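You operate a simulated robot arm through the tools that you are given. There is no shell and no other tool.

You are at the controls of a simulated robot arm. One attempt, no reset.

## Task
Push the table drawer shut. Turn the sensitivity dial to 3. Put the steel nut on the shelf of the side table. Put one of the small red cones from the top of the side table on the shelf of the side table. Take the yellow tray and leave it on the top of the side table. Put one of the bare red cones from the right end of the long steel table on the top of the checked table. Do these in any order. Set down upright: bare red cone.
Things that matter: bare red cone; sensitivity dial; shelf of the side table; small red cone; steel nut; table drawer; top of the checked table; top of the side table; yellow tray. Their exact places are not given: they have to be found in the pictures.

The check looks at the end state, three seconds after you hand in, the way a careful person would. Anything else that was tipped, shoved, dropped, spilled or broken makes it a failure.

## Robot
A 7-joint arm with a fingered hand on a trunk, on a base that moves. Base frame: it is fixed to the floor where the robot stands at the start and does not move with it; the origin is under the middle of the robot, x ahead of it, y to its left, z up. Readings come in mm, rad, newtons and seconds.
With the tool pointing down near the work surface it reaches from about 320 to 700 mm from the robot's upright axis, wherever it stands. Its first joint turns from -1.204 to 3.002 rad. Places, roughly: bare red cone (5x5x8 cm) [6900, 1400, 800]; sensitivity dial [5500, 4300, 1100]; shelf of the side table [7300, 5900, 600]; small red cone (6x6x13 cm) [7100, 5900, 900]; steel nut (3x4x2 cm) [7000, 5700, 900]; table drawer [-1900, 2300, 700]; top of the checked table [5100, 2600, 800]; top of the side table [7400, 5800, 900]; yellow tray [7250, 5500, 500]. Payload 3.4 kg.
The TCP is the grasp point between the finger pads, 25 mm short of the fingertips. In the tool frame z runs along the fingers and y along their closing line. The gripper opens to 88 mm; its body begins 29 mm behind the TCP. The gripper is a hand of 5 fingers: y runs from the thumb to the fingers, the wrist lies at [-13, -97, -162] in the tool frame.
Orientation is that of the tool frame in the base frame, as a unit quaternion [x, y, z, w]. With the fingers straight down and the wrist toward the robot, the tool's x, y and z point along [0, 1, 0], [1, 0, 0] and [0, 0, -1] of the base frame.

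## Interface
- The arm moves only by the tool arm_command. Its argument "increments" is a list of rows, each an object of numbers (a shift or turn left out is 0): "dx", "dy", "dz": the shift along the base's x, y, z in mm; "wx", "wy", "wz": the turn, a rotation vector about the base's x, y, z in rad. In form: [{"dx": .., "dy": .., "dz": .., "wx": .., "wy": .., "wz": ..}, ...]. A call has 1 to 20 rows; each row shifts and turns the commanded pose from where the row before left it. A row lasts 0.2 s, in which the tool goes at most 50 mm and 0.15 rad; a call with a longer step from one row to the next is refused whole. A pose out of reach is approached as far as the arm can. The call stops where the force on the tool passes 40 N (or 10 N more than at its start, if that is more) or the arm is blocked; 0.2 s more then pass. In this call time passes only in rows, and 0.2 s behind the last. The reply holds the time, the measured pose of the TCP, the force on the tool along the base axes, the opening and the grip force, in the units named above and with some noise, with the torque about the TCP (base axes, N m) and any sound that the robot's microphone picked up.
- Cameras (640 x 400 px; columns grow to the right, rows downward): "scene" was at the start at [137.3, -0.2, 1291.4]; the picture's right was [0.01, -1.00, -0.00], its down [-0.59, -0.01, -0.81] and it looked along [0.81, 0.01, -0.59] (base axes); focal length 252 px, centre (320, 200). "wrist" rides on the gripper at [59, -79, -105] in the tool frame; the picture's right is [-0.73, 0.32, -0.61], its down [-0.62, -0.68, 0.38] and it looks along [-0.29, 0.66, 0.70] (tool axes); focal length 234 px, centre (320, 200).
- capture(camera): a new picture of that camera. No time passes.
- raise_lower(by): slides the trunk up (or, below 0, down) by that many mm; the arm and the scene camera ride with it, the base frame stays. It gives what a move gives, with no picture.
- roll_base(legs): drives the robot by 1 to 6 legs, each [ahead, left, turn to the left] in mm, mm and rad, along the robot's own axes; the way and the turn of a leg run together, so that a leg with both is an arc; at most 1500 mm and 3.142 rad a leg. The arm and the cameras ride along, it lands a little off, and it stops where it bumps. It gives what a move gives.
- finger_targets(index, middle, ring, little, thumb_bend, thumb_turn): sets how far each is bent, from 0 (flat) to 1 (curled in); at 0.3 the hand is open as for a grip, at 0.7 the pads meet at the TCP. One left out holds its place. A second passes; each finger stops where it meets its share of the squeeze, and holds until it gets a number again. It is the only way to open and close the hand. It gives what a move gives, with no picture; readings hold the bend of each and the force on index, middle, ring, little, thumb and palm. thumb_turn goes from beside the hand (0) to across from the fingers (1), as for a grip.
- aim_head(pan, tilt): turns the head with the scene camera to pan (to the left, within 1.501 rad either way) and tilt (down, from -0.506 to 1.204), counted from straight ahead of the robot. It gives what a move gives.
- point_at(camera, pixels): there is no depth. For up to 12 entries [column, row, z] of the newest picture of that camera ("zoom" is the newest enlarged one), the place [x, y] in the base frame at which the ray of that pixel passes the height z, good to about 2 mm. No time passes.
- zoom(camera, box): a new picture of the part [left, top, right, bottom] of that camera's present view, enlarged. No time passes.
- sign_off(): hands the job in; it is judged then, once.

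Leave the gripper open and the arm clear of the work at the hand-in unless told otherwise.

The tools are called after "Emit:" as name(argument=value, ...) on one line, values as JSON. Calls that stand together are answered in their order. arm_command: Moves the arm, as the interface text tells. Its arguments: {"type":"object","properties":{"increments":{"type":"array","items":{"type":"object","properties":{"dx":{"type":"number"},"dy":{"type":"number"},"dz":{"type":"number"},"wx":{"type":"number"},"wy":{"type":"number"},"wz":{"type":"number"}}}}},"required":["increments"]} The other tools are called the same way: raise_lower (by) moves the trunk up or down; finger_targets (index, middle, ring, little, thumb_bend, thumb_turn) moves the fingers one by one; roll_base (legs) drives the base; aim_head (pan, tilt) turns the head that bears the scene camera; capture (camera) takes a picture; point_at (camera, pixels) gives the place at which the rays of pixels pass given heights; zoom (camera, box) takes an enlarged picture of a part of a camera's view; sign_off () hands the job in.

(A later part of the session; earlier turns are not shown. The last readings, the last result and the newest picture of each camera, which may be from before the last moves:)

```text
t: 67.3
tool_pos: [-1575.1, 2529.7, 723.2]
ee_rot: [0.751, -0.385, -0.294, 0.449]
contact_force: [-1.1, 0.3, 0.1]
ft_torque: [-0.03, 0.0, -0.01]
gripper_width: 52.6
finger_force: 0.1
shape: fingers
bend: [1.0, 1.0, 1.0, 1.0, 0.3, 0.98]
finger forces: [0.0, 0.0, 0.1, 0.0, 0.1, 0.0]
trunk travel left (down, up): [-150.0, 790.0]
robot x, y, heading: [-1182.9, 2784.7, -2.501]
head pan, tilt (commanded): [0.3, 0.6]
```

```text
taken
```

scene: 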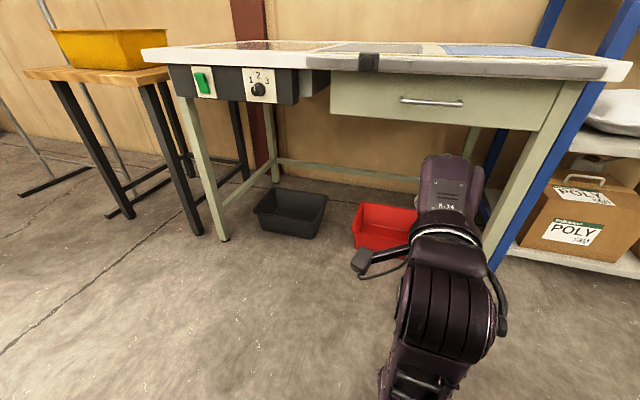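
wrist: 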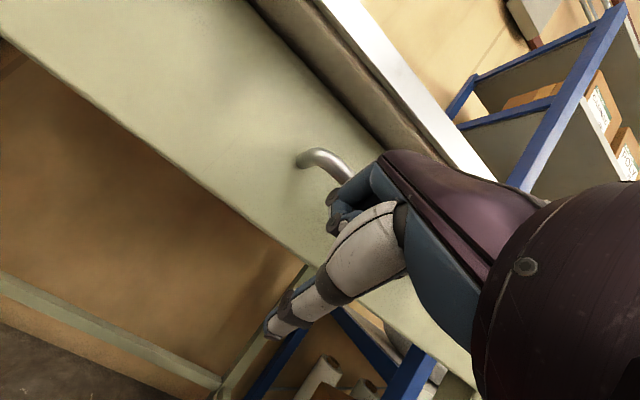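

The drawer is fully shut. I raise the trunk, bring the hand back to pointing down and open it.

Emit:
raise_lower(by=400)

Emit:
arm_command(increments=[{"wx": 0.0714, "wy": -0.1223, "wz": 0.0024}, {"wx": 0.0714, "wy": -0.1223, "wz": 0.0024}, {"wx": 0.0714, "wy": -0.1223, "wz": 0.0024}, {"wx": 0.0714, "wy": -0.1223, "wz": 0.0024}, {"wx": 0.0714, "wy": -0.1223, "wz": 0.0024}, {"wx": 0.0714, "wy": -0.1223, "wz": 0.0024}, {"wx": 0.0714, "wy": -0.1223, "wz": 0.0024}, {"wx": 0.0714, "wy": -0.1223, "wz": 0.0024}])

Emit:
finger_targets(index=0.3, middle=0.3, ring=0.3, little=0.3, thumb_bend=0.3, thumb_turn=1.0)

Emit:
roll_base(legs=[[0, 0, 2.4]])

Emit:
aim_head(pan=0.4, tilt=0.25)

Emit:
capture(camera="scene")

```text
t: 71.2
tool_pos: [-1576.8, 2530.9, 1122.5]
ee_rot: [0.75, -0.386, -0.295, 0.449]
contact_force: [0.0, 1.0, 0.0]
ft_torque: [-0.01, -0.01, -0.01]
gripper_width: 52.9
finger_force: 0.0
shape: fingers
bend: [1.0, 1.0, 1.0, 1.0, 0.3, 0.98]
finger forces: [0.1, 0.0, 0.0, 0.0, 0.0, 0.1]
trunk travel left (down, up): [-550.0, 390.0]
robot x, y, heading: [-1180.1, 2783.8, -2.505]
head pan, tilt (commanded): [0.3, 0.6]
```

```text
t: 72.0
tool_pos: [-1664.0, 2507.5, 1002.6]
ee_rot: [0.826, -0.432, -0.251, 0.262]
contact_force: [-1.1, -0.5, 0.2]
ft_torque: [-0.03, 0.02, -0.03]
gripper_width: 52.7
finger_force: 0.1
shape: fingers
bend: [1.0, 1.0, 1.0, 1.0, 0.3, 0.98]
finger forces: [0.0, 0.0, 0.1, 0.1, 0.0, 0.1]
out of reach, approached as far as the arm can: row 1, 2, 3, 4
trunk travel left (down, up): [-550.0, 390.0]
robot x, y, heading: [-1185.1, 2782.4, -2.504]
head pan, tilt (commanded): [0.3, 0.6]
stopped in row 4: the arm was blocked; the commanded pose is now the measured one
```

```text
t: 73.0
tool_pos: [-1662.3, 2507.0, 1003.6]
ee_rot: [0.826, -0.432, -0.251, 0.261]
contact_force: [0.8, 0.5, 0.1]
ft_torque: [-0.02, 0.04, 0.0]
gripper_width: 84.5
finger_force: 0.1
shape: fingers
bend: [0.3, 0.3, 0.3, 0.3, 0.3, 0.97]
finger forces: [0.0, 0.0, 0.0, 0.0, 0.1, 0.1]
trunk travel left (down, up): [-550.0, 390.0]
robot x, y, heading: [-1185.1, 2782.0, -2.496]
head pan, tilt (commanded): [0.3, 0.6]
```

```text
t: 79.1
tool_pos: [-642.5, 2660.9, 1002.6]
ee_rot: [0.702, 0.614, 0.152, 0.329]
contact_force: [-0.2, 0.7, -0.6]
ft_torque: [-0.02, 0.01, 0.01]
gripper_width: 84.2
finger_force: 0.1
shape: fingers
bend: [0.3, 0.3, 0.3, 0.3, 0.3, 0.97]
finger forces: [0.1, 0.0, 0.1, 0.1, 0.1, 0.1]
trunk travel left (down, up): [-550.0, 390.0]
robot x, y, heading: [-1183.3, 2781.5, -0.099]
head pan, tilt (commanded): [0.3, 0.6]
```

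```text
t: 79.9
tool_pos: [-643.1, 2660.9, 1000.8]
ee_rot: [0.701, 0.614, 0.152, 0.328]
contact_force: [0.1, 0.3, -0.3]
ft_torque: [0.0, -0.01, 0.04]
gripper_width: 84.6
finger_force: 0.0
shape: fingers
bend: [0.3, 0.3, 0.3, 0.3, 0.3, 0.97]
finger forces: [0.0, 0.1, 0.0, 0.0, 0.0, 0.0]
trunk travel left (down, up): [-550.0, 390.0]
robot x, y, heading: [-1187.6, 2784.4, -0.099]
head pan, tilt (commanded): [0.4, 0.25]
```

```text
taken
```

scene: 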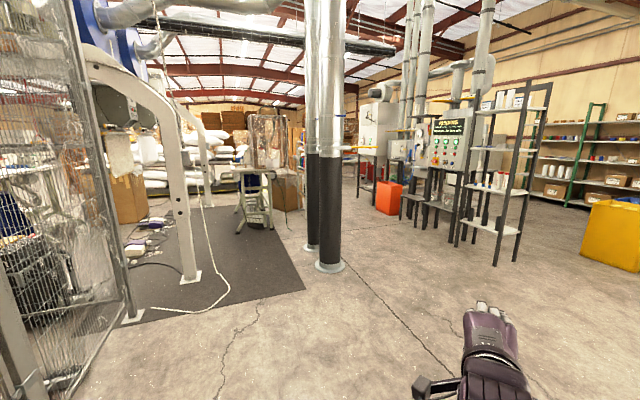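

The hand is still tilted ~0.74 rad. I finish straightening it so it points down.

Emit:
arm_command(increments=[{"wx": 0.058, "wy": 0.1364, "wz": 0.0066}, {"wx": 0.058, "wy": 0.1364, "wz": 0.0066}, {"wx": 0.058, "wy": 0.1364, "wz": 0.0066}, {"wx": 0.058, "wy": 0.1364, "wz": 0.0066}, {"wx": 0.058, "wy": 0.1364, "wz": 0.0066}])

Emit:
zoom(camera="scene", box=[340, 70, 560, 270])

Emit:
zoom(camera="scene", box=[130, 90, 400, 260])

```text
t: 81.1
tool_pos: [-517.8, 2648.8, 886.0]
ee_rot: [0.74, 0.673, 0.002, -0.001]
contact_force: [0.7, 0.7, -0.3]
ft_torque: [0.03, 0.01, -0.03]
gripper_width: 84.7
finger_force: 0.0
shape: fingers
bend: [0.3, 0.3, 0.3, 0.3, 0.3, 0.98]
finger forces: [0.0, 0.1, 0.0, 0.0, 0.0, 0.0]
out of reach, approached as far as the arm can: row 1, 2, 3, 4, 5
trunk travel left (down, up): [-550.0, 390.0]
robot x, y, heading: [-1183.2, 2781.2, -0.106]
head pan, tilt (commanded): [0.4, 0.25]
```

```text
2.00 times, centred on (450, 170) of scene
```

zoom: 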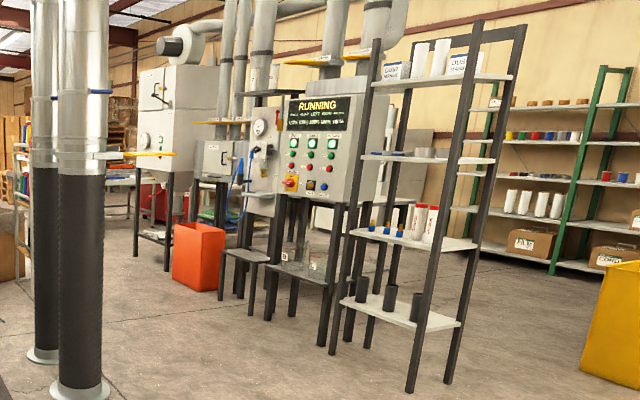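

```text
2.35 times, centred on (265, 175) of scene
```

zoom: 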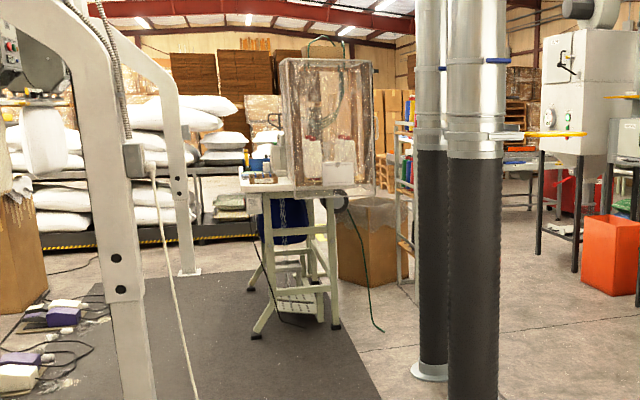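

The hand points down again. I pull it in to a compact pose (~400 mm ahead, z≈1030) for driving.

Emit:
arm_command(increments=[{"dx": -34.2, "dy": 3.6, "dz": 18}, {"dx": -34.2, "dy": 3.6, "dz": 18}, {"dx": -34.2, "dy": 3.6, "dz": 18}, {"dx": -34.2, "dy": 3.6, "dz": 18}, {"dx": -34.2, "dy": 3.6, "dz": 18}, {"dx": -34.2, "dy": 3.6, "dz": 18}, {"dx": -34.2, "dy": 3.6, "dz": 18}, {"dx": -34.2, "dy": 3.6, "dz": 18}])

Emit:
capture(camera="scene")

```text
t: 82.9
tool_pos: [-516.7, 2644.0, 893.9]
ee_rot: [0.741, 0.671, 0.001, 0.0]
contact_force: [-1.1, 0.3, 0.3]
ft_torque: [-0.04, -0.01, 0.01]
gripper_width: 84.7
finger_force: 0.1
shape: fingers
bend: [0.3, 0.3, 0.3, 0.3, 0.3, 0.98]
finger forces: [0.0, 0.0, 0.1, 0.0, 0.0, 0.1]
out of reach, approached as far as the arm can: row 1, 2, 3, 4, 5, 6, 7, 8
trunk travel left (down, up): [-550.0, 390.0]
robot x, y, heading: [-1186.6, 2778.6, -0.102]
head pan, tilt (commanded): [0.4, 0.25]
```

```text
taken
```

scene: 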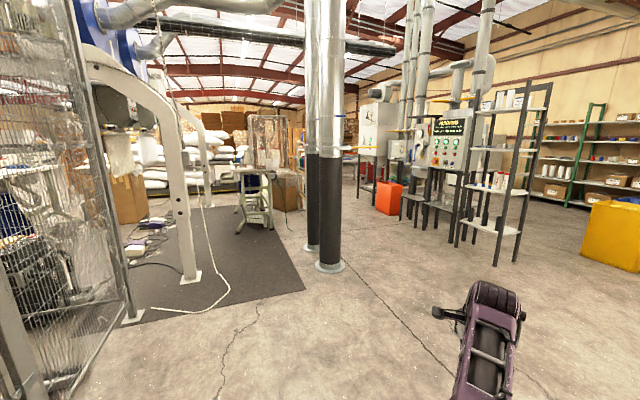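

The arm seems stuck in an elbow-down posture and can't come straight back with the hand down. I try swinging the hand left, to bring the elbow round to the right again.

Emit:
arm_command(increments=[{"dx": -5, "dy": 30}, {"dx": -5, "dy": 30}, {"dx": -5, "dy": 30}, {"dx": -5, "dy": 30}, {"dx": -5, "dy": 30}, {"dx": -5, "dy": 30}])

Emit:
capture(camera="scene")

```text
t: 84.3
tool_pos: [-525.7, 2822.6, 885.3]
ee_rot: [0.741, 0.671, -0.001, 0.0]
contact_force: [0.7, 0.6, -0.2]
ft_torque: [-0.02, 0.0, 0.0]
gripper_width: 84.6
finger_force: 0.0
shape: fingers
bend: [0.3, 0.3, 0.3, 0.3, 0.3, 0.98]
finger forces: [0.0, 0.1, 0.0, 0.0, 0.0, 0.1]
out of reach, approached as far as the arm can: row 1, 2, 3, 4
trunk travel left (down, up): [-550.0, 390.0]
robot x, y, heading: [-1182.9, 2782.0, -0.095]
head pan, tilt (commanded): [0.4, 0.25]
```

```text
taken
```

scene: 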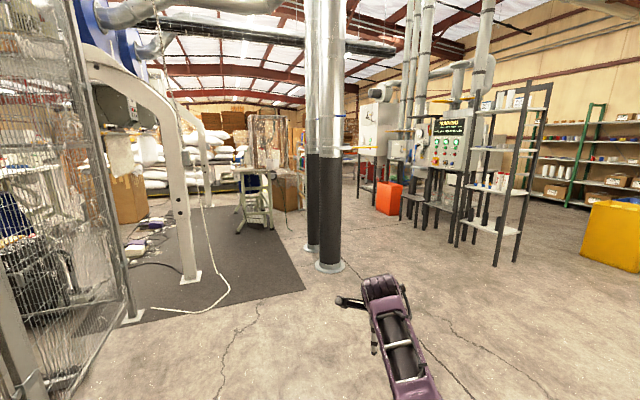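

It followed. Now I try to bring it back toward the robot in level steps.

Emit:
arm_command(increments=[{"dx": -25}, {"dx": -25}, {"dx": -25}, {"dx": -25}])

Emit:
arm_command(increments=[{"dy": 30}, {"dy": 30}, {"dy": 30}, {"dy": 30}])

Emit:
capture(camera="scene")

```text
t: 85.3
tool_pos: [-543.4, 2827.0, 843.1]
ee_rot: [0.744, 0.668, 0.002, 0.003]
contact_force: [0.6, -0.1, -0.1]
ft_torque: [-0.03, 0.0, 0.0]
gripper_width: 84.6
finger_force: 0.0
shape: fingers
bend: [0.3, 0.3, 0.3, 0.3, 0.3, 0.98]
finger forces: [0.0, 0.0, 0.0, 0.0, 0.1, 0.1]
out of reach, approached as far as the arm can: row 1, 2, 3, 4
trunk travel left (down, up): [-550.0, 390.0]
robot x, y, heading: [-1184.1, 2782.6, -0.095]
head pan, tilt (commanded): [0.4, 0.25]
```

```text
t: 86.3
tool_pos: [-555.2, 2916.4, 843.4]
ee_rot: [0.742, 0.671, 0.001, 0.0]
contact_force: [0.5, 0.8, -0.9]
ft_torque: [0.03, 0.05, 0.0]
gripper_width: 84.3
finger_force: 0.0
shape: fingers
bend: [0.3, 0.3, 0.3, 0.3, 0.3, 0.98]
finger forces: [0.0, 0.0, 0.1, 0.1, 0.0, 0.0]
out of reach, approached as far as the arm can: row 3, 4
trunk travel left (down, up): [-550.0, 390.0]
robot x, y, heading: [-1182.0, 2782.0, -0.098]
head pan, tilt (commanded): [0.4, 0.25]
```

```text
taken
```

scene: 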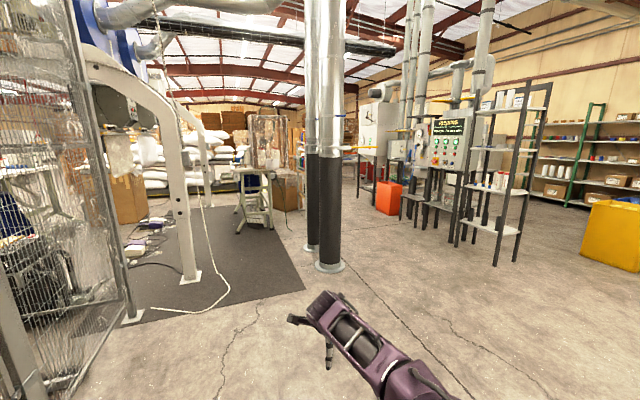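

The forearm is now coming round from the right. I continue: back and slightly lower.

Emit:
arm_command(increments=[{"dx": -20, "dy": 20, "dz": -20}, {"dx": -20, "dy": 20, "dz": -20}, {"dx": -20, "dy": 20, "dz": -20}, {"dx": -20, "dy": 20, "dz": -20}, {"dx": -20, "dz": -20}, {"dx": -20, "dz": -20}])

Emit:
capture(camera="scene")

```text
t: 87.7
tool_pos: [-658.3, 2953.3, 728.0]
ee_rot: [0.741, 0.671, 0.0, -0.001]
contact_force: [-0.3, 0.0, 0.2]
ft_torque: [-0.02, 0.03, 0.01]
gripper_width: 84.7
finger_force: 0.0
shape: fingers
bend: [0.3, 0.3, 0.3, 0.3, 0.3, 0.98]
finger forces: [0.0, 0.0, 0.0, 0.1, 0.1, 0.1]
out of reach, approached as far as the arm can: row 1, 2, 3, 4
trunk travel left (down, up): [-550.0, 390.0]
robot x, y, heading: [-1184.2, 2781.4, -0.1]
head pan, tilt (commanded): [0.4, 0.25]
```

```text
taken
```

scene: 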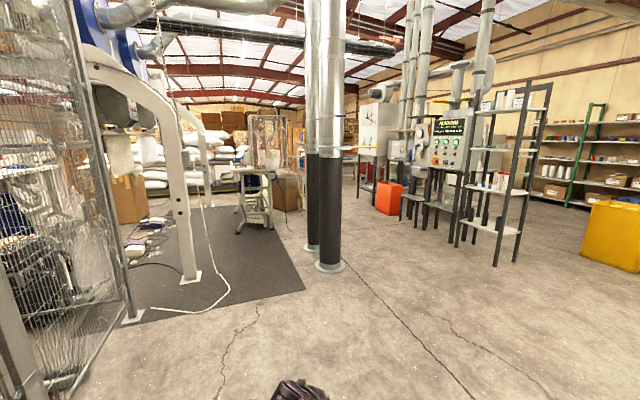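

Good, it came in. I look down to see the posture of the arm.

Emit:
aim_head(pan=0.1, tilt=0.9)

Emit:
capture(camera="scene")

```text
t: 88.7
tool_pos: [-658.1, 2952.7, 727.2]
ee_rot: [0.742, 0.671, 0.0, -0.001]
contact_force: [-1.0, 0.4, -0.5]
ft_torque: [0.01, 0.01, 0.0]
gripper_width: 84.7
finger_force: 0.0
shape: fingers
bend: [0.3, 0.3, 0.3, 0.3, 0.3, 0.98]
finger forces: [0.2, 0.0, 0.0, 0.1, 0.1, 0.1]
trunk travel left (down, up): [-550.0, 390.0]
robot x, y, heading: [-1184.5, 2785.4, -0.095]
head pan, tilt (commanded): [0.099, 0.901]
```

```text
taken
```

scene: 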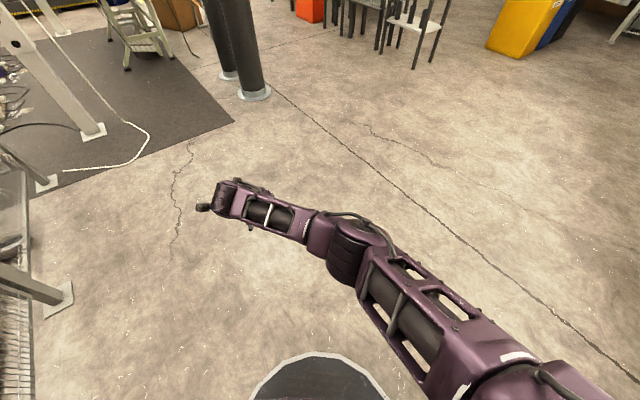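

Elbow is now on the right. I bring the hand back in front: back 110, right 200, then up.

Emit:
arm_command(increments=[{"dx": -22, "dy": 2}, {"dx": -22, "dy": 2}, {"dx": -22, "dy": 2}, {"dx": -22, "dy": 2}, {"dx": -22, "dy": 2}])

Emit:
arm_command(increments=[{"dz": 30}, {"dz": 30}, {"dz": 30}, {"dz": 30}, {"dz": 30}, {"dz": 30}, {"dz": 30}, {"dz": 30}, {"dz": 30}])

Emit:
arm_command(increments=[{"dx": -2, "dy": -25}, {"dx": -2, "dy": -25}, {"dx": -2, "dy": -25}, {"dx": -2, "dy": -25}, {"dx": -2, "dy": -25}, {"dx": -2, "dy": -25}, {"dx": -2, "dy": -25}, {"dx": -2, "dy": -25}])

Emit:
capture(camera="scene")

```text
t: 89.9
tool_pos: [-769.3, 2963.6, 725.9]
ee_rot: [0.741, 0.671, 0.001, 0.001]
contact_force: [0.3, -0.7, -0.6]
ft_torque: [0.01, -0.01, -0.01]
gripper_width: 84.6
finger_force: 0.0
shape: fingers
bend: [0.3, 0.3, 0.3, 0.3, 0.3, 0.98]
finger forces: [0.0, 0.1, 0.0, 0.0, 0.0, 0.0]
trunk travel left (down, up): [-550.0, 390.0]
robot x, y, heading: [-1181.7, 2780.7, -0.1]
head pan, tilt (commanded): [0.099, 0.901]
```

```text
t: 91.9
tool_pos: [-768.5, 2964.0, 996.8]
ee_rot: [0.741, 0.671, 0.001, 0.0]
contact_force: [0.3, 0.0, -0.3]
ft_torque: [0.0, 0.0, 0.02]
gripper_width: 84.6
finger_force: 0.0
shape: fingers
bend: [0.3, 0.3, 0.3, 0.3, 0.3, 0.98]
finger forces: [0.0, 0.1, 0.0, 0.1, 0.1, 0.1]
trunk travel left (down, up): [-550.0, 390.0]
robot x, y, heading: [-1182.6, 2779.2, -0.1]
head pan, tilt (commanded): [0.099, 0.901]
```

```text
t: 93.7
tool_pos: [-784.2, 2762.8, 997.4]
ee_rot: [0.741, 0.671, 0.0, 0.0]
contact_force: [-0.5, -1.0, 1.4]
ft_torque: [0.02, 0.0, 0.01]
gripper_width: 84.7
finger_force: 0.0
shape: fingers
bend: [0.3, 0.3, 0.3, 0.3, 0.3, 0.98]
finger forces: [0.1, 0.0, 0.1, 0.0, 0.1, 0.0]
trunk travel left (down, up): [-550.0, 390.0]
robot x, y, heading: [-1183.8, 2782.1, -0.103]
head pan, tilt (commanded): [0.099, 0.901]
```

```text
taken
```

scene: 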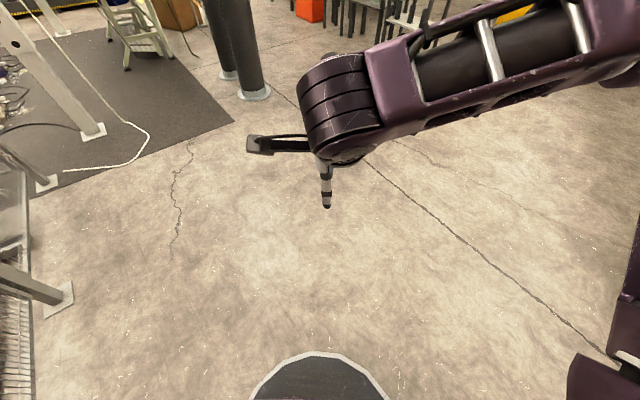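

The arm is back in its nominal posture. Now I look ahead to plan the drive to the far side and measure obstacles on the floor.

Emit:
aim_head(pan=0.3, tilt=0.35)

Emit:
capture(camera="scene")

```text
t: 94.7
tool_pos: [-784.0, 2763.7, 995.9]
ee_rot: [0.741, 0.671, 0.0, 0.0]
contact_force: [0.3, 0.5, 0.4]
ft_torque: [0.02, 0.0, 0.01]
gripper_width: 84.6
finger_force: 0.1
shape: fingers
bend: [0.3, 0.3, 0.3, 0.3, 0.3, 0.98]
finger forces: [0.0, 0.0, 0.1, 0.0, 0.1, 0.0]
trunk travel left (down, up): [-550.0, 390.0]
robot x, y, heading: [-1181.8, 2781.1, -0.097]
head pan, tilt (commanded): [0.3, 0.351]
```

```text
taken
```

scene: 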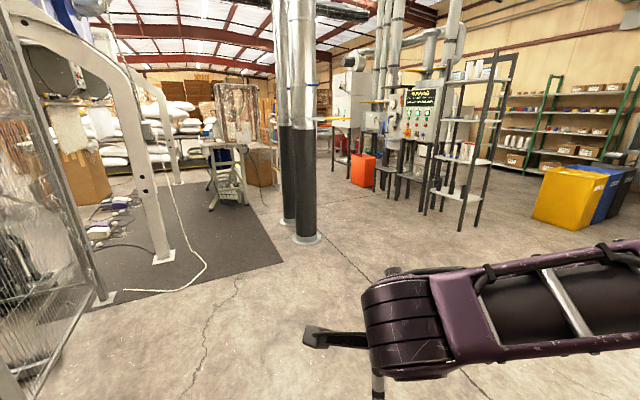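

Emit:
point_at(camera="scene", pixels=[[307, 240, 0], [289, 222, 0], [240, 205, 0], [212, 208, 0], [351, 182, 0], [374, 186, 0], [427, 214, 0], [459, 230, 0], [474, 226, 0], [535, 220, 0], [280, 262, 0], [333, 168, 0]])

Emit:
zoom(camera="scene", box=[300, 60, 520, 240])

Emit:
zoom(camera="scene", box=[150, 70, 350, 220])

```text
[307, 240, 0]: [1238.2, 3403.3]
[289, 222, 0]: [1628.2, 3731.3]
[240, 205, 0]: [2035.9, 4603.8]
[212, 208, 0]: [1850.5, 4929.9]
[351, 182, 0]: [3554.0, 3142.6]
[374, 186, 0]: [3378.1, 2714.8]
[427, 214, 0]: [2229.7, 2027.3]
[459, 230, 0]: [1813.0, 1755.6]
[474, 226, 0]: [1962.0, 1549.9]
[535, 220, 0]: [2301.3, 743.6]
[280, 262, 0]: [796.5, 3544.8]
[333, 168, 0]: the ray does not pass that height
```

```text
2.22 times, centred on (410, 150) of scene
```

zoom: 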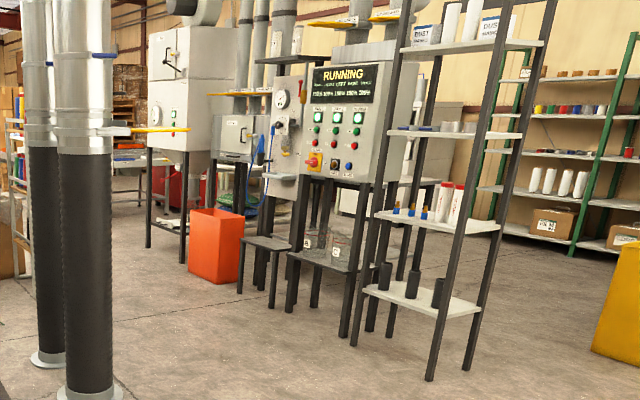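

```text
2.67 times, centred on (250, 145) of scene
```

zoom: 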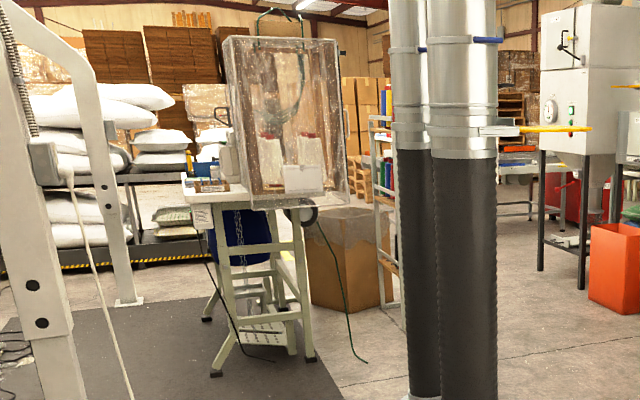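

I plan: straight on ~2700 mm to about (1500,2500), between the duct column (1240,3400) and the rack (1810,1760); then turn left 0.8 rad and go 1000 mm, then look again.

Emit:
roll_base(legs=[[1350, 0, 0], [1350, 0, 0], [0, 0, 0.81], [1000, 0, 0]])

Emit:
aim_head(pan=0.2, tilt=0.3)

Emit:
capture(camera="scene")

```text
t: 114.9
tool_pos: [2611.3, 3369.0, 996.6]
ee_rot: [0.431, 0.903, 0.0, 0.001]
contact_force: [0.7, 0.2, 0.0]
ft_torque: [-0.01, -0.03, -0.03]
gripper_width: 84.7
finger_force: 0.1
shape: fingers
bend: [0.3, 0.3, 0.3, 0.3, 0.3, 0.98]
finger forces: [0.0, 0.0, 0.0, 0.1, 0.0, 0.1]
trunk travel left (down, up): [-550.0, 390.0]
robot x, y, heading: [2314.7, 3104.1, 0.683]
head pan, tilt (commanded): [0.3, 0.351]
```

```text
t: 115.6
tool_pos: [2610.6, 3369.2, 996.5]
ee_rot: [0.43, 0.903, 0.0, 0.0]
contact_force: [-0.5, 0.7, 0.1]
ft_torque: [-0.03, -0.01, -0.03]
gripper_width: 84.6
finger_force: 0.0
shape: fingers
bend: [0.3, 0.3, 0.3, 0.3, 0.3, 0.98]
finger forces: [0.0, 0.0, 0.0, 0.1, 0.0, 0.1]
trunk travel left (down, up): [-550.0, 390.0]
robot x, y, heading: [2314.0, 3101.5, 0.68]
head pan, tilt (commanded): [0.201, 0.3]
```

```text
taken
```

scene: 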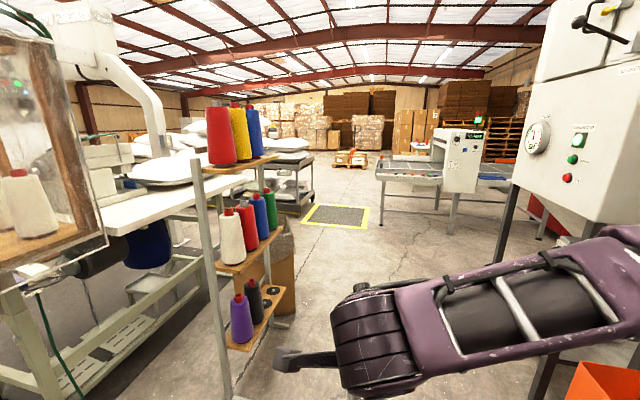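

I'm in the aisle: thread rack to the left (240,250), a cabinet with gauge at right, and a conveyor/metal detector ahead at (450,165). Zoom ahead.

Emit:
zoom(camera="scene", box=[360, 110, 560, 240])

Emit:
point_at(camera="scene", pixels=[[225, 395, 0], [285, 327, 0], [497, 262, 0], [450, 232, 0], [379, 225, 0], [543, 240, 0], [300, 205, 0], [315, 185, 0], [368, 228, 0], [303, 220, 0]])

```text
3.08 times, centred on (460, 175) of scene
```

zoom: 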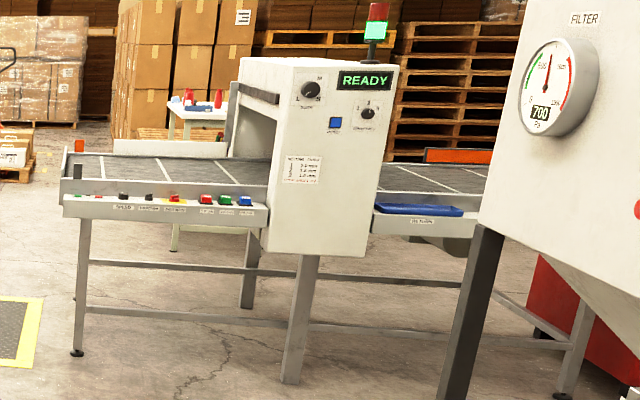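

```text
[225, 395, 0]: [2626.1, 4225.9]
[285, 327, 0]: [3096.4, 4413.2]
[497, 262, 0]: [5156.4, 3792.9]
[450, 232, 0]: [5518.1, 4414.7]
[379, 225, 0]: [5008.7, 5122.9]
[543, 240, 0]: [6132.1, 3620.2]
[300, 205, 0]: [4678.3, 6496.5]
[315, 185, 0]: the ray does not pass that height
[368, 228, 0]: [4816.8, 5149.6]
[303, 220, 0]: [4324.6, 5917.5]
```

The detector panel has two dials (zoom (312,90) and (368,112)). Behind it at zoom (200,105) is a white table with red cones — the side table. I look right to see how the filter cabinet stands before going on.

Emit:
aim_head(pan=-0.5, tilt=0.5)

Emit:
capture(camera="scene")

```text
t: 116.6
tool_pos: [2611.4, 3369.4, 997.0]
ee_rot: [0.43, 0.903, 0.0, 0.001]
contact_force: [-0.1, 0.2, 0.1]
ft_torque: [-0.02, -0.02, -0.03]
gripper_width: 84.5
finger_force: 0.0
shape: fingers
bend: [0.3, 0.3, 0.3, 0.3, 0.3, 0.98]
finger forces: [0.1, 0.0, 0.0, 0.0, 0.0, 0.0]
trunk travel left (down, up): [-550.0, 390.0]
robot x, y, heading: [2315.6, 3101.7, 0.681]
head pan, tilt (commanded): [-0.499, 0.499]
```

```text
taken
```

scene: 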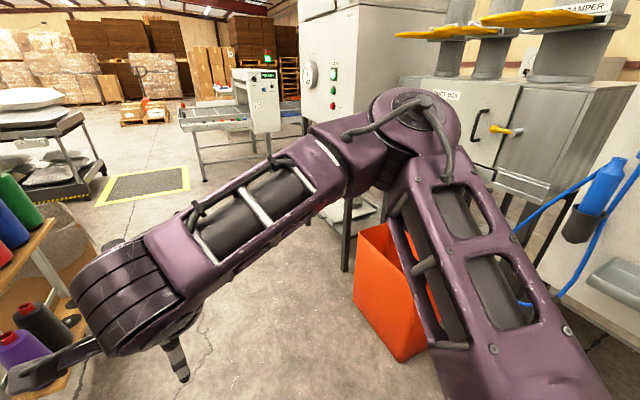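

The orange bin and cabinet are close on the right. I measure them.

Emit:
point_at(camera="scene", pixels=[[354, 303, 0], [401, 362, 0], [344, 270, 0], [357, 232, 450], [190, 188, 0], [95, 205, 0], [270, 155, 0], [204, 180, 0], [304, 70, 1450], [60, 335, 700], [62, 330, 0]])

```text
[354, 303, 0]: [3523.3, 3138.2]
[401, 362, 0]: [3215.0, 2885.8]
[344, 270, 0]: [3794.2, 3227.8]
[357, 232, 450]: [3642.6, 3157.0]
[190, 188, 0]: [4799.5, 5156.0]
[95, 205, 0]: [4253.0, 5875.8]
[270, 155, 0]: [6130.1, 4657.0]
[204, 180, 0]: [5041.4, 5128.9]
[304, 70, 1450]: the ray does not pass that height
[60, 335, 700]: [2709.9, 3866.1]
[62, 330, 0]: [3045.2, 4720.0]
```

The bin is 730 mm to the right of my line and the thread rack at least 520 mm to the left. I drive straight 1400 mm and look again.

Emit:
roll_base(legs=[[1400, -40, 0]])

Emit:
aim_head(pan=-0.2, tilt=0.4)

Emit:
capture(camera="scene")

```text
t: 123.6
tool_pos: [3738.2, 4208.1, 996.2]
ee_rot: [0.438, 0.899, 0.0, 0.0]
contact_force: [-0.3, 0.6, 0.5]
ft_torque: [0.04, 0.01, -0.02]
gripper_width: 84.6
finger_force: 0.0
shape: fingers
bend: [0.3, 0.3, 0.3, 0.3, 0.3, 0.98]
finger forces: [0.1, 0.0, 0.1, 0.1, 0.1, 0.1]
trunk travel left (down, up): [-550.0, 390.0]
robot x, y, heading: [3436.1, 3944.7, 0.667]
head pan, tilt (commanded): [-0.499, 0.499]
```

```text
t: 124.4
tool_pos: [3737.3, 4208.3, 996.9]
ee_rot: [0.438, 0.899, -0.001, 0.0]
contact_force: [-0.4, 0.4, 0.6]
ft_torque: [0.01, 0.05, -0.01]
gripper_width: 84.7
finger_force: 0.0
shape: fingers
bend: [0.3, 0.3, 0.3, 0.3, 0.3, 0.98]
finger forces: [0.0, 0.1, 0.0, 0.0, 0.1, 0.0]
trunk travel left (down, up): [-550.0, 390.0]
robot x, y, heading: [3436.2, 3944.7, 0.664]
head pan, tilt (commanded): [-0.201, 0.4]
```

```text
taken
```

scene: 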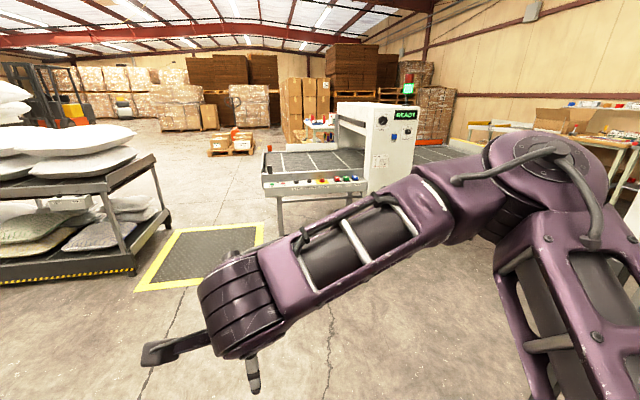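

Emit:
zoom(camera="scene", box=[250, 80, 450, 210])

Emit:
aim_head(pan=-1.0, tilt=0.4)

Emit:
capture(camera="scene")

```text
3.08 times, centred on (350, 145) of scene
```

zoom: 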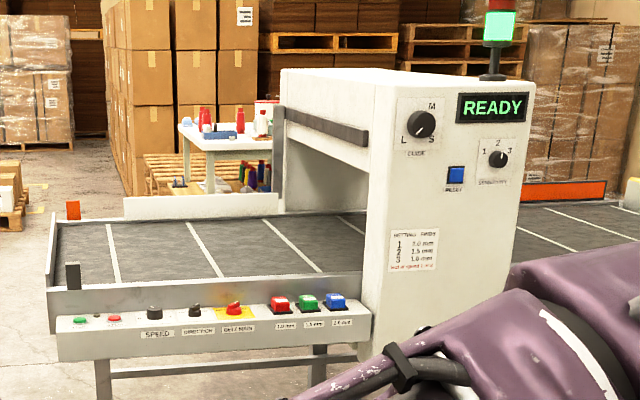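

```text
t: 125.6
tool_pos: [3737.8, 4207.8, 996.8]
ee_rot: [0.439, 0.899, -0.001, 0.0]
contact_force: [-0.3, -0.5, 0.4]
ft_torque: [0.0, -0.03, -0.01]
gripper_width: 85.0
finger_force: 0.1
shape: fingers
bend: [0.3, 0.3, 0.3, 0.3, 0.3, 0.98]
finger forces: [0.0, 0.0, 0.1, 0.0, 0.1, 0.1]
trunk travel left (down, up): [-550.0, 390.0]
robot x, y, heading: [3433.2, 3943.5, 0.663]
head pan, tilt (commanded): [-1.0, 0.4]
```

```text
taken
```

scene: 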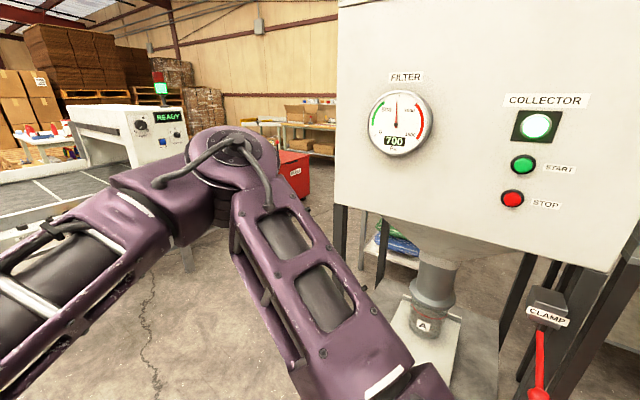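

Now I can read the panel: the upper-left dial is "L M S" (guide) and the right one with 1-2-3 is labelled SENSITIVITY. The collector cabinet is beside me at right. I measure the floor points around before going to the dial.

Emit:
point_at(camera="scene", pixels=[[336, 268, 0], [300, 200, 0], [278, 195, 0], [190, 270, 0], [362, 268, 0], [180, 135, 1100], [415, 340, 300]])

Emit:
zoom(camera="scene", box=[60, 60, 220, 160])

```text
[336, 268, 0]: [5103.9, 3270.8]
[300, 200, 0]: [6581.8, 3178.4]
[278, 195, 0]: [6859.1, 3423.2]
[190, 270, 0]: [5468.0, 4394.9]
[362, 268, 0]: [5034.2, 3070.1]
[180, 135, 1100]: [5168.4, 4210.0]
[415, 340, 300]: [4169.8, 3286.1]
```

```text
4.00 times, centred on (140, 110) of scene
```

zoom: 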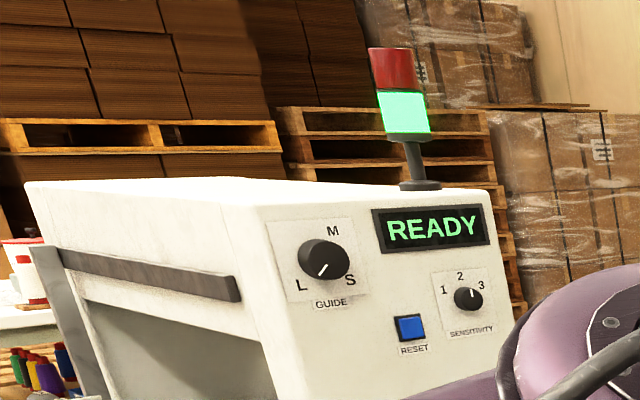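

The sensitivity knob points to 2 now; it must go clockwise to 3. I drive 950 mm ahead past the cabinet, then slide right to stand ~750 mm in front of the detector panel.

Emit:
roll_base(legs=[[950, 0, 0], [150, -480, -0.02], [0, -480, -0.02]])

Emit:
aim_head(pan=0.2, tilt=0.3)

Emit:
capture(camera="scene")

```text
t: 135.5
tool_pos: [5184.6, 4052.9, 996.2]
ee_rot: [0.469, 0.883, 0.001, 0.0]
contact_force: [1.0, 0.0, 0.6]
ft_torque: [-0.01, -0.01, 0.02]
gripper_width: 84.5
finger_force: 0.0
shape: fingers
bend: [0.3, 0.3, 0.3, 0.3, 0.3, 0.98]
finger forces: [0.0, 0.1, 0.0, 0.1, 0.0, 0.1]
trunk travel left (down, up): [-550.0, 390.0]
robot x, y, heading: [4866.7, 3811.2, 0.593]
head pan, tilt (commanded): [-1.0, 0.4]
```

```text
t: 136.9
tool_pos: [5184.1, 4054.0, 997.1]
ee_rot: [0.469, 0.883, 0.0, 0.0]
contact_force: [0.0, 0.2, 0.2]
ft_torque: [0.02, -0.02, 0.01]
gripper_width: 84.7
finger_force: 0.1
shape: fingers
bend: [0.3, 0.3, 0.3, 0.3, 0.3, 0.98]
finger forces: [0.1, 0.1, 0.0, 0.0, 0.0, 0.0]
trunk travel left (down, up): [-550.0, 390.0]
robot x, y, heading: [4865.7, 3816.2, 0.598]
head pan, tilt (commanded): [0.201, 0.3]
```

```text
taken
```

scene: 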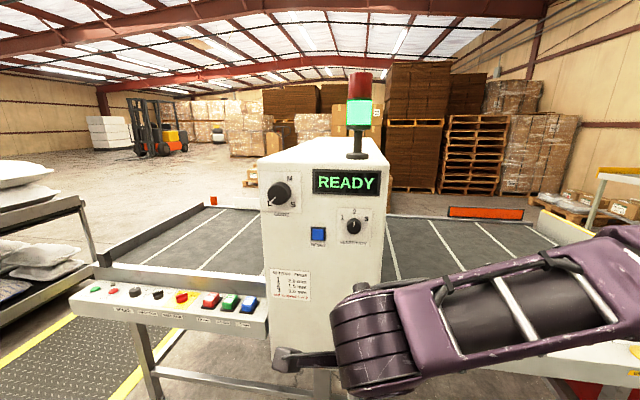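

I now face the panel: sensitivity dial at about (353,226). Zoom on it.

Emit:
zoom(camera="scene", box=[313, 200, 393, 250])

Emit:
point_at(camera="scene", pixels=[[353, 226, 1100], [353, 226, 1150], [353, 226, 1050], [261, 160, 1200], [389, 165, 1200], [317, 233, 1100], [269, 345, 700]])

```text
8.00 times, centred on (353, 225) of scene
```

zoom: 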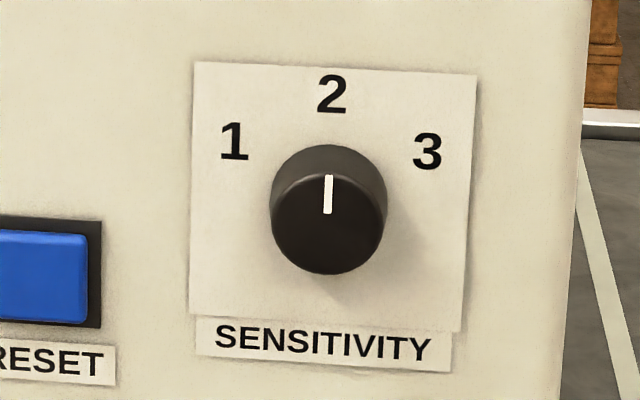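

```text
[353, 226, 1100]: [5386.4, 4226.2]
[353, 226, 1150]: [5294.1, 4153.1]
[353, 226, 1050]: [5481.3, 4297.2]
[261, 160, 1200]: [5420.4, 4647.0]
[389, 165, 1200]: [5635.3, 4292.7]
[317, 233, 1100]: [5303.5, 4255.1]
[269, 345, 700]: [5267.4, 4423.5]
```

The knob points to 2 and needs about +50° clockwise. To locate it exactly I take a wrist view too.

Emit:
capture(camera="wrist")

```text
taken
```

wrist: 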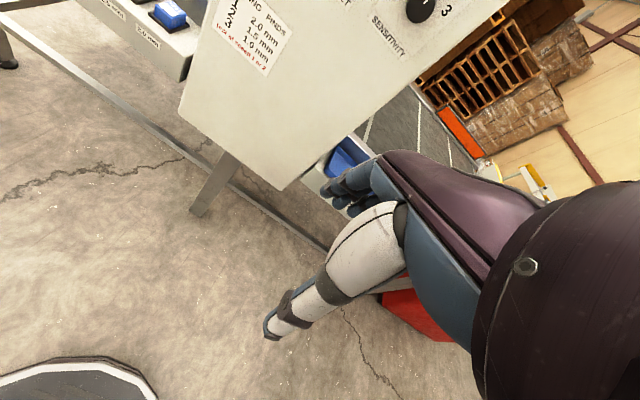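

The wrist camera sees the knob at about (420,6). I intersect both rays.

Emit:
point_at(camera="wrist", pixels=[[420, 6, 1000], [420, 6, 1050], [420, 6, 1080]])

Emit:
point_at(camera="zoom", pixels=[[328, 225, 1000], [328, 225, 1050], [328, 225, 1080], [328, 225, 1100]])

```text
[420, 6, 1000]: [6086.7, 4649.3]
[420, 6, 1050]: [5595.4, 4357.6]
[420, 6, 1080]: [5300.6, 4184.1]
```

```text
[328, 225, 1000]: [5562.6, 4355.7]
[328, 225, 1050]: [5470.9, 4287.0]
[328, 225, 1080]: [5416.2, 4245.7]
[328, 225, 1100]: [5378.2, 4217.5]
```

Both rays meet at the knob front: about (5442, 4266, 1066). To turn it I want the fingers pointing forward around the knob and then roll. I test in free space whether the arm can pitch the hand forward: move 100 mm ahead while pitching.

Emit:
arm_command(increments=[{"dx": 8.3, "dy": 5.6, "wx": 0.0839, "wy": -0.1231}, {"dx": 8.3, "dy": 5.6, "wx": 0.0839, "wy": -0.1231}, {"dx": 8.3, "dy": 5.6, "wx": 0.0839, "wy": -0.1231}, {"dx": 8.3, "dy": 5.6, "wx": 0.0839, "wy": -0.1231}, {"dx": 8.3, "dy": 5.6, "wx": 0.0839, "wy": -0.1231}, {"dx": 8.3, "dy": 5.6, "wx": 0.0839, "wy": -0.1231}, {"dx": 8.3, "dy": 5.6, "wx": 0.0839, "wy": -0.1231}, {"dx": 8.3, "dy": 5.6, "wx": 0.0839, "wy": -0.1231}, {"dx": 8.3, "dy": 5.6, "wx": 0.0839, "wy": -0.1231}, {"dx": 8.3, "dy": 5.6, "wx": 0.0839, "wy": -0.1231}])

Emit:
capture(camera="scene")

```text
t: 139.1
tool_pos: [5251.4, 4120.2, 1119.1]
ee_rot: [0.41, 0.733, 0.489, 0.235]
contact_force: [-0.2, -0.8, 0.1]
ft_torque: [-0.02, -0.01, 0.0]
gripper_width: 84.7
finger_force: 0.1
shape: fingers
bend: [0.3, 0.3, 0.3, 0.3, 0.3, 0.98]
finger forces: [0.0, 0.1, 0.1, 0.0, 0.0, 0.0]
out of reach, approached as far as the arm can: row 6, 7, 8, 9, 10
trunk travel left (down, up): [-550.0, 390.0]
robot x, y, heading: [4868.6, 3813.6, 0.598]
head pan, tilt (commanded): [0.201, 0.3]
stopped in row 10: the arm was blocked; the commanded pose is now the measured one
```

```text
taken
```

scene: 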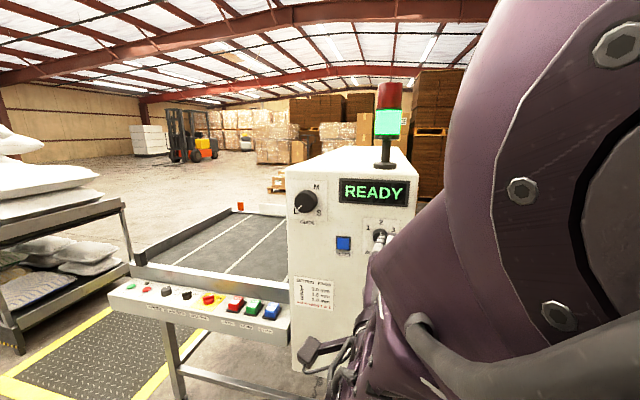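

The hand reached 66° of tilt with the elbow high beside the head. A lower shoulder should help: I lower the trunk in steps while raising the hand, then look at the tilt again.

Emit:
raise_lower(by=-150)

Emit:
arm_command(increments=[{"dz": 25}, {"dz": 25}, {"dz": 25}, {"dz": 25}, {"dz": 25}])

Emit:
raise_lower(by=-150)

Emit:
arm_command(increments=[{"dz": 25}, {"dz": 25}, {"dz": 25}, {"dz": 25}, {"dz": 25}])

Emit:
capture(camera="scene")

```text
t: 140.8
tool_pos: [5252.1, 4119.9, 966.9]
ee_rot: [0.408, 0.734, 0.489, 0.236]
contact_force: [0.6, -0.7, -0.6]
ft_torque: [0.0, -0.03, -0.02]
gripper_width: 84.6
finger_force: 0.0
shape: fingers
bend: [0.3, 0.3, 0.3, 0.3, 0.3, 0.98]
finger forces: [0.0, 0.0, 0.1, 0.1, 0.0, 0.1]
trunk travel left (down, up): [-400.0, 540.0]
robot x, y, heading: [4868.0, 3811.5, 0.6]
head pan, tilt (commanded): [0.201, 0.3]
```

```text
t: 142.0
tool_pos: [5250.5, 4120.2, 1093.8]
ee_rot: [0.406, 0.735, 0.489, 0.237]
contact_force: [0.1, 0.0, -0.1]
ft_torque: [0.02, -0.03, -0.03]
gripper_width: 84.6
finger_force: 0.1
shape: fingers
bend: [0.3, 0.3, 0.3, 0.3, 0.3, 0.98]
finger forces: [0.1, 0.0, 0.1, 0.0, 0.1, 0.0]
trunk travel left (down, up): [-400.0, 540.0]
robot x, y, heading: [4866.4, 3813.7, 0.599]
head pan, tilt (commanded): [0.201, 0.3]
```

```text
t: 143.8
tool_pos: [5250.4, 4120.4, 943.5]
ee_rot: [0.406, 0.735, 0.489, 0.238]
contact_force: [0.9, -0.5, 0.3]
ft_torque: [0.01, 0.01, 0.01]
gripper_width: 84.4
finger_force: 0.1
shape: fingers
bend: [0.3, 0.3, 0.3, 0.3, 0.3, 0.98]
finger forces: [0.0, 0.0, 0.0, 0.0, 0.0, 0.0]
trunk travel left (down, up): [-250.0, 690.0]
robot x, y, heading: [4867.0, 3813.7, 0.596]
head pan, tilt (commanded): [0.201, 0.3]
```

```text
t: 144.9
tool_pos: [5251.8, 4120.2, 1067.6]
ee_rot: [0.405, 0.735, 0.489, 0.237]
contact_force: [-0.2, 0.7, 0.5]
ft_torque: [0.0, -0.02, 0.02]
gripper_width: 84.7
finger_force: 0.1
shape: fingers
bend: [0.3, 0.3, 0.3, 0.3, 0.3, 0.98]
finger forces: [0.0, 0.1, 0.0, 0.0, 0.0, 0.0]
trunk travel left (down, up): [-250.0, 690.0]
robot x, y, heading: [4867.6, 3813.9, 0.6]
head pan, tilt (commanded): [0.201, 0.3]
```

```text
taken
```

scene: 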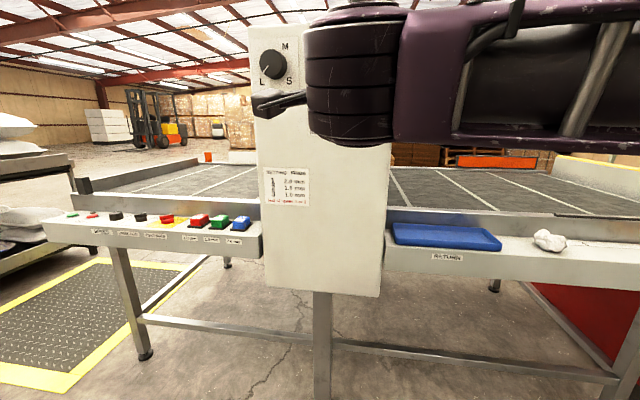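

The arm moved freely now. I finish pitching the hand to level (another 0.41 rad).

Emit:
arm_command(increments=[{"wx": 0.08, "wy": -0.111}, {"wx": 0.08, "wy": -0.111}, {"wx": 0.08, "wy": -0.111}])

Emit:
capture(camera="wrist")

Emit:
capture(camera="scene")

```text
t: 145.8
tool_pos: [5248.9, 4121.3, 1068.3]
ee_rot: [0.344, 0.622, 0.634, 0.305]
contact_force: [-0.6, -0.6, -0.2]
ft_torque: [-0.01, -0.02, 0.01]
gripper_width: 84.8
finger_force: 0.1
shape: fingers
bend: [0.3, 0.3, 0.3, 0.3, 0.3, 0.98]
finger forces: [0.1, 0.0, 0.1, 0.0, 0.0, 0.0]
trunk travel left (down, up): [-250.0, 690.0]
robot x, y, heading: [4867.2, 3813.8, 0.598]
head pan, tilt (commanded): [0.201, 0.3]
```

```text
taken
```

wrist: 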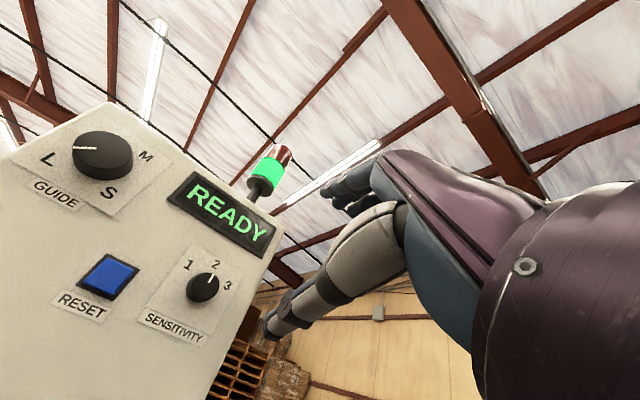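

```text
taken
```

scene: 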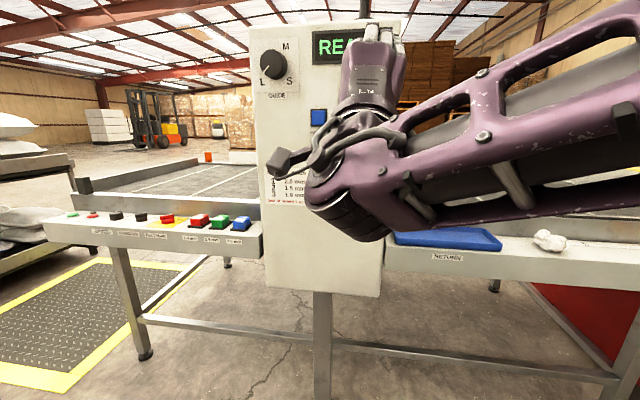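

The hand now points level at the panel, and the wrist camera sees the knob at (202,287), pointer at 2. I refine the knob's place from this view.

Emit:
zoom(camera="wrist", box=[130, 230, 290, 330])

Emit:
point_at(camera="wrist", pixels=[[202, 288, 1066], [202, 288, 1056], [202, 288, 1076], [212, 278, 1066], [109, 275, 1066], [98, 155, 1130], [160, 130, 1100]])

```text
4.00 times, centred on (210, 280) of wrist
```

zoom: 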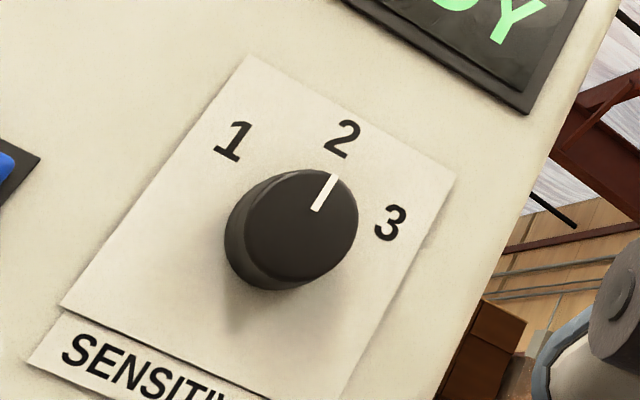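

```text
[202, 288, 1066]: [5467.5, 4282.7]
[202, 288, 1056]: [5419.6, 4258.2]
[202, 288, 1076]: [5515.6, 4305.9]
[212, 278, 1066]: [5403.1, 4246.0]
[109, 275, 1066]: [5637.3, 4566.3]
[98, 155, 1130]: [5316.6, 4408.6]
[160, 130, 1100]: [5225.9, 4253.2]
```

Emit:
point_at(camera="zoom", pixels=[[302, 224, 1050], [302, 224, 1060], [302, 224, 1070], [302, 224, 1080], [285, 240, 1060], [285, 240, 1070], [335, 175, 1070], [340, 140, 1070], [395, 222, 1070]])

```text
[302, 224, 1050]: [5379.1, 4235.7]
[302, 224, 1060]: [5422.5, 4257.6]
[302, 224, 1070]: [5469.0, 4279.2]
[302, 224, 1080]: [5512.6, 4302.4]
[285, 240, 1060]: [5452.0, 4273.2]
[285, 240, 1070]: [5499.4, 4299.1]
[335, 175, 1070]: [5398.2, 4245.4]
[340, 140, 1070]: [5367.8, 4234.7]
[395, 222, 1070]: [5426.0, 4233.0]
```

The knob's front centre is at about (5443, 4267, 1065). Before gripping, I test in free air whether the hand can roll clockwise ~55° about the panel normal.

Emit:
finger_targets(index=0.42, middle=0.42, ring=0.42, little=0.42, thumb_bend=0.42)

Emit:
arm_command(increments=[{"wx": 0.1177, "wy": 0.0847}, {"wx": 0.1177, "wy": 0.0847}, {"wx": 0.1177, "wy": 0.0847}, {"wx": 0.1177, "wy": 0.0847}, {"wx": 0.1177, "wy": 0.0847}, {"wx": 0.1177, "wy": 0.0847}, {"wx": 0.1177, "wy": 0.0847}])

Emit:
capture(camera="wrist")

```text
t: 146.8
tool_pos: [5248.8, 4121.4, 1068.5]
ee_rot: [0.344, 0.622, 0.633, 0.305]
contact_force: [0.0, -0.3, -0.2]
ft_torque: [0.01, 0.01, -0.03]
gripper_width: 59.7
finger_force: 0.0
shape: fingers
bend: [0.42, 0.42, 0.42, 0.42, 0.42, 0.99]
finger forces: [0.0, 0.0, 0.0, 0.0, 0.1, 0.0]
trunk travel left (down, up): [-250.0, 690.0]
robot x, y, heading: [4861.6, 3813.6, 0.597]
head pan, tilt (commanded): [0.201, 0.3]
```

```text
t: 148.3
tool_pos: [5253.7, 4125.2, 1073.9]
ee_rot: [0.604, 0.379, 0.699, -0.045]
contact_force: [-0.6, -0.5, -1.1]
ft_torque: [0.01, 0.0, -0.01]
gripper_width: 59.7
finger_force: 0.0
shape: fingers
bend: [0.42, 0.42, 0.42, 0.42, 0.42, 0.99]
finger forces: [0.1, 0.0, 0.0, 0.1, 0.0, 0.1]
out of reach, approached as far as the arm can: row 5, 7
trunk travel left (down, up): [-250.0, 690.0]
robot x, y, heading: [4862.1, 3810.5, 0.593]
head pan, tilt (commanded): [0.201, 0.3]
```

```text
taken
```

wrist: 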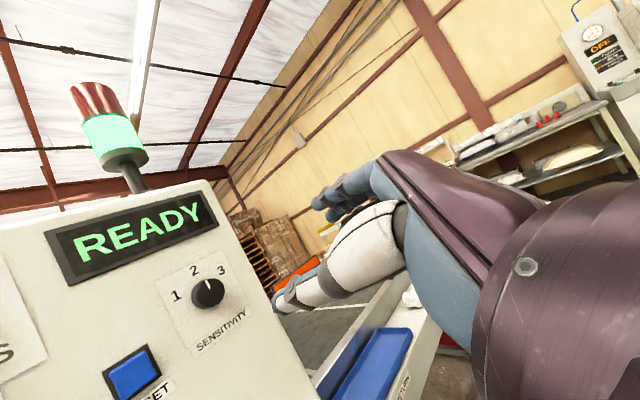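

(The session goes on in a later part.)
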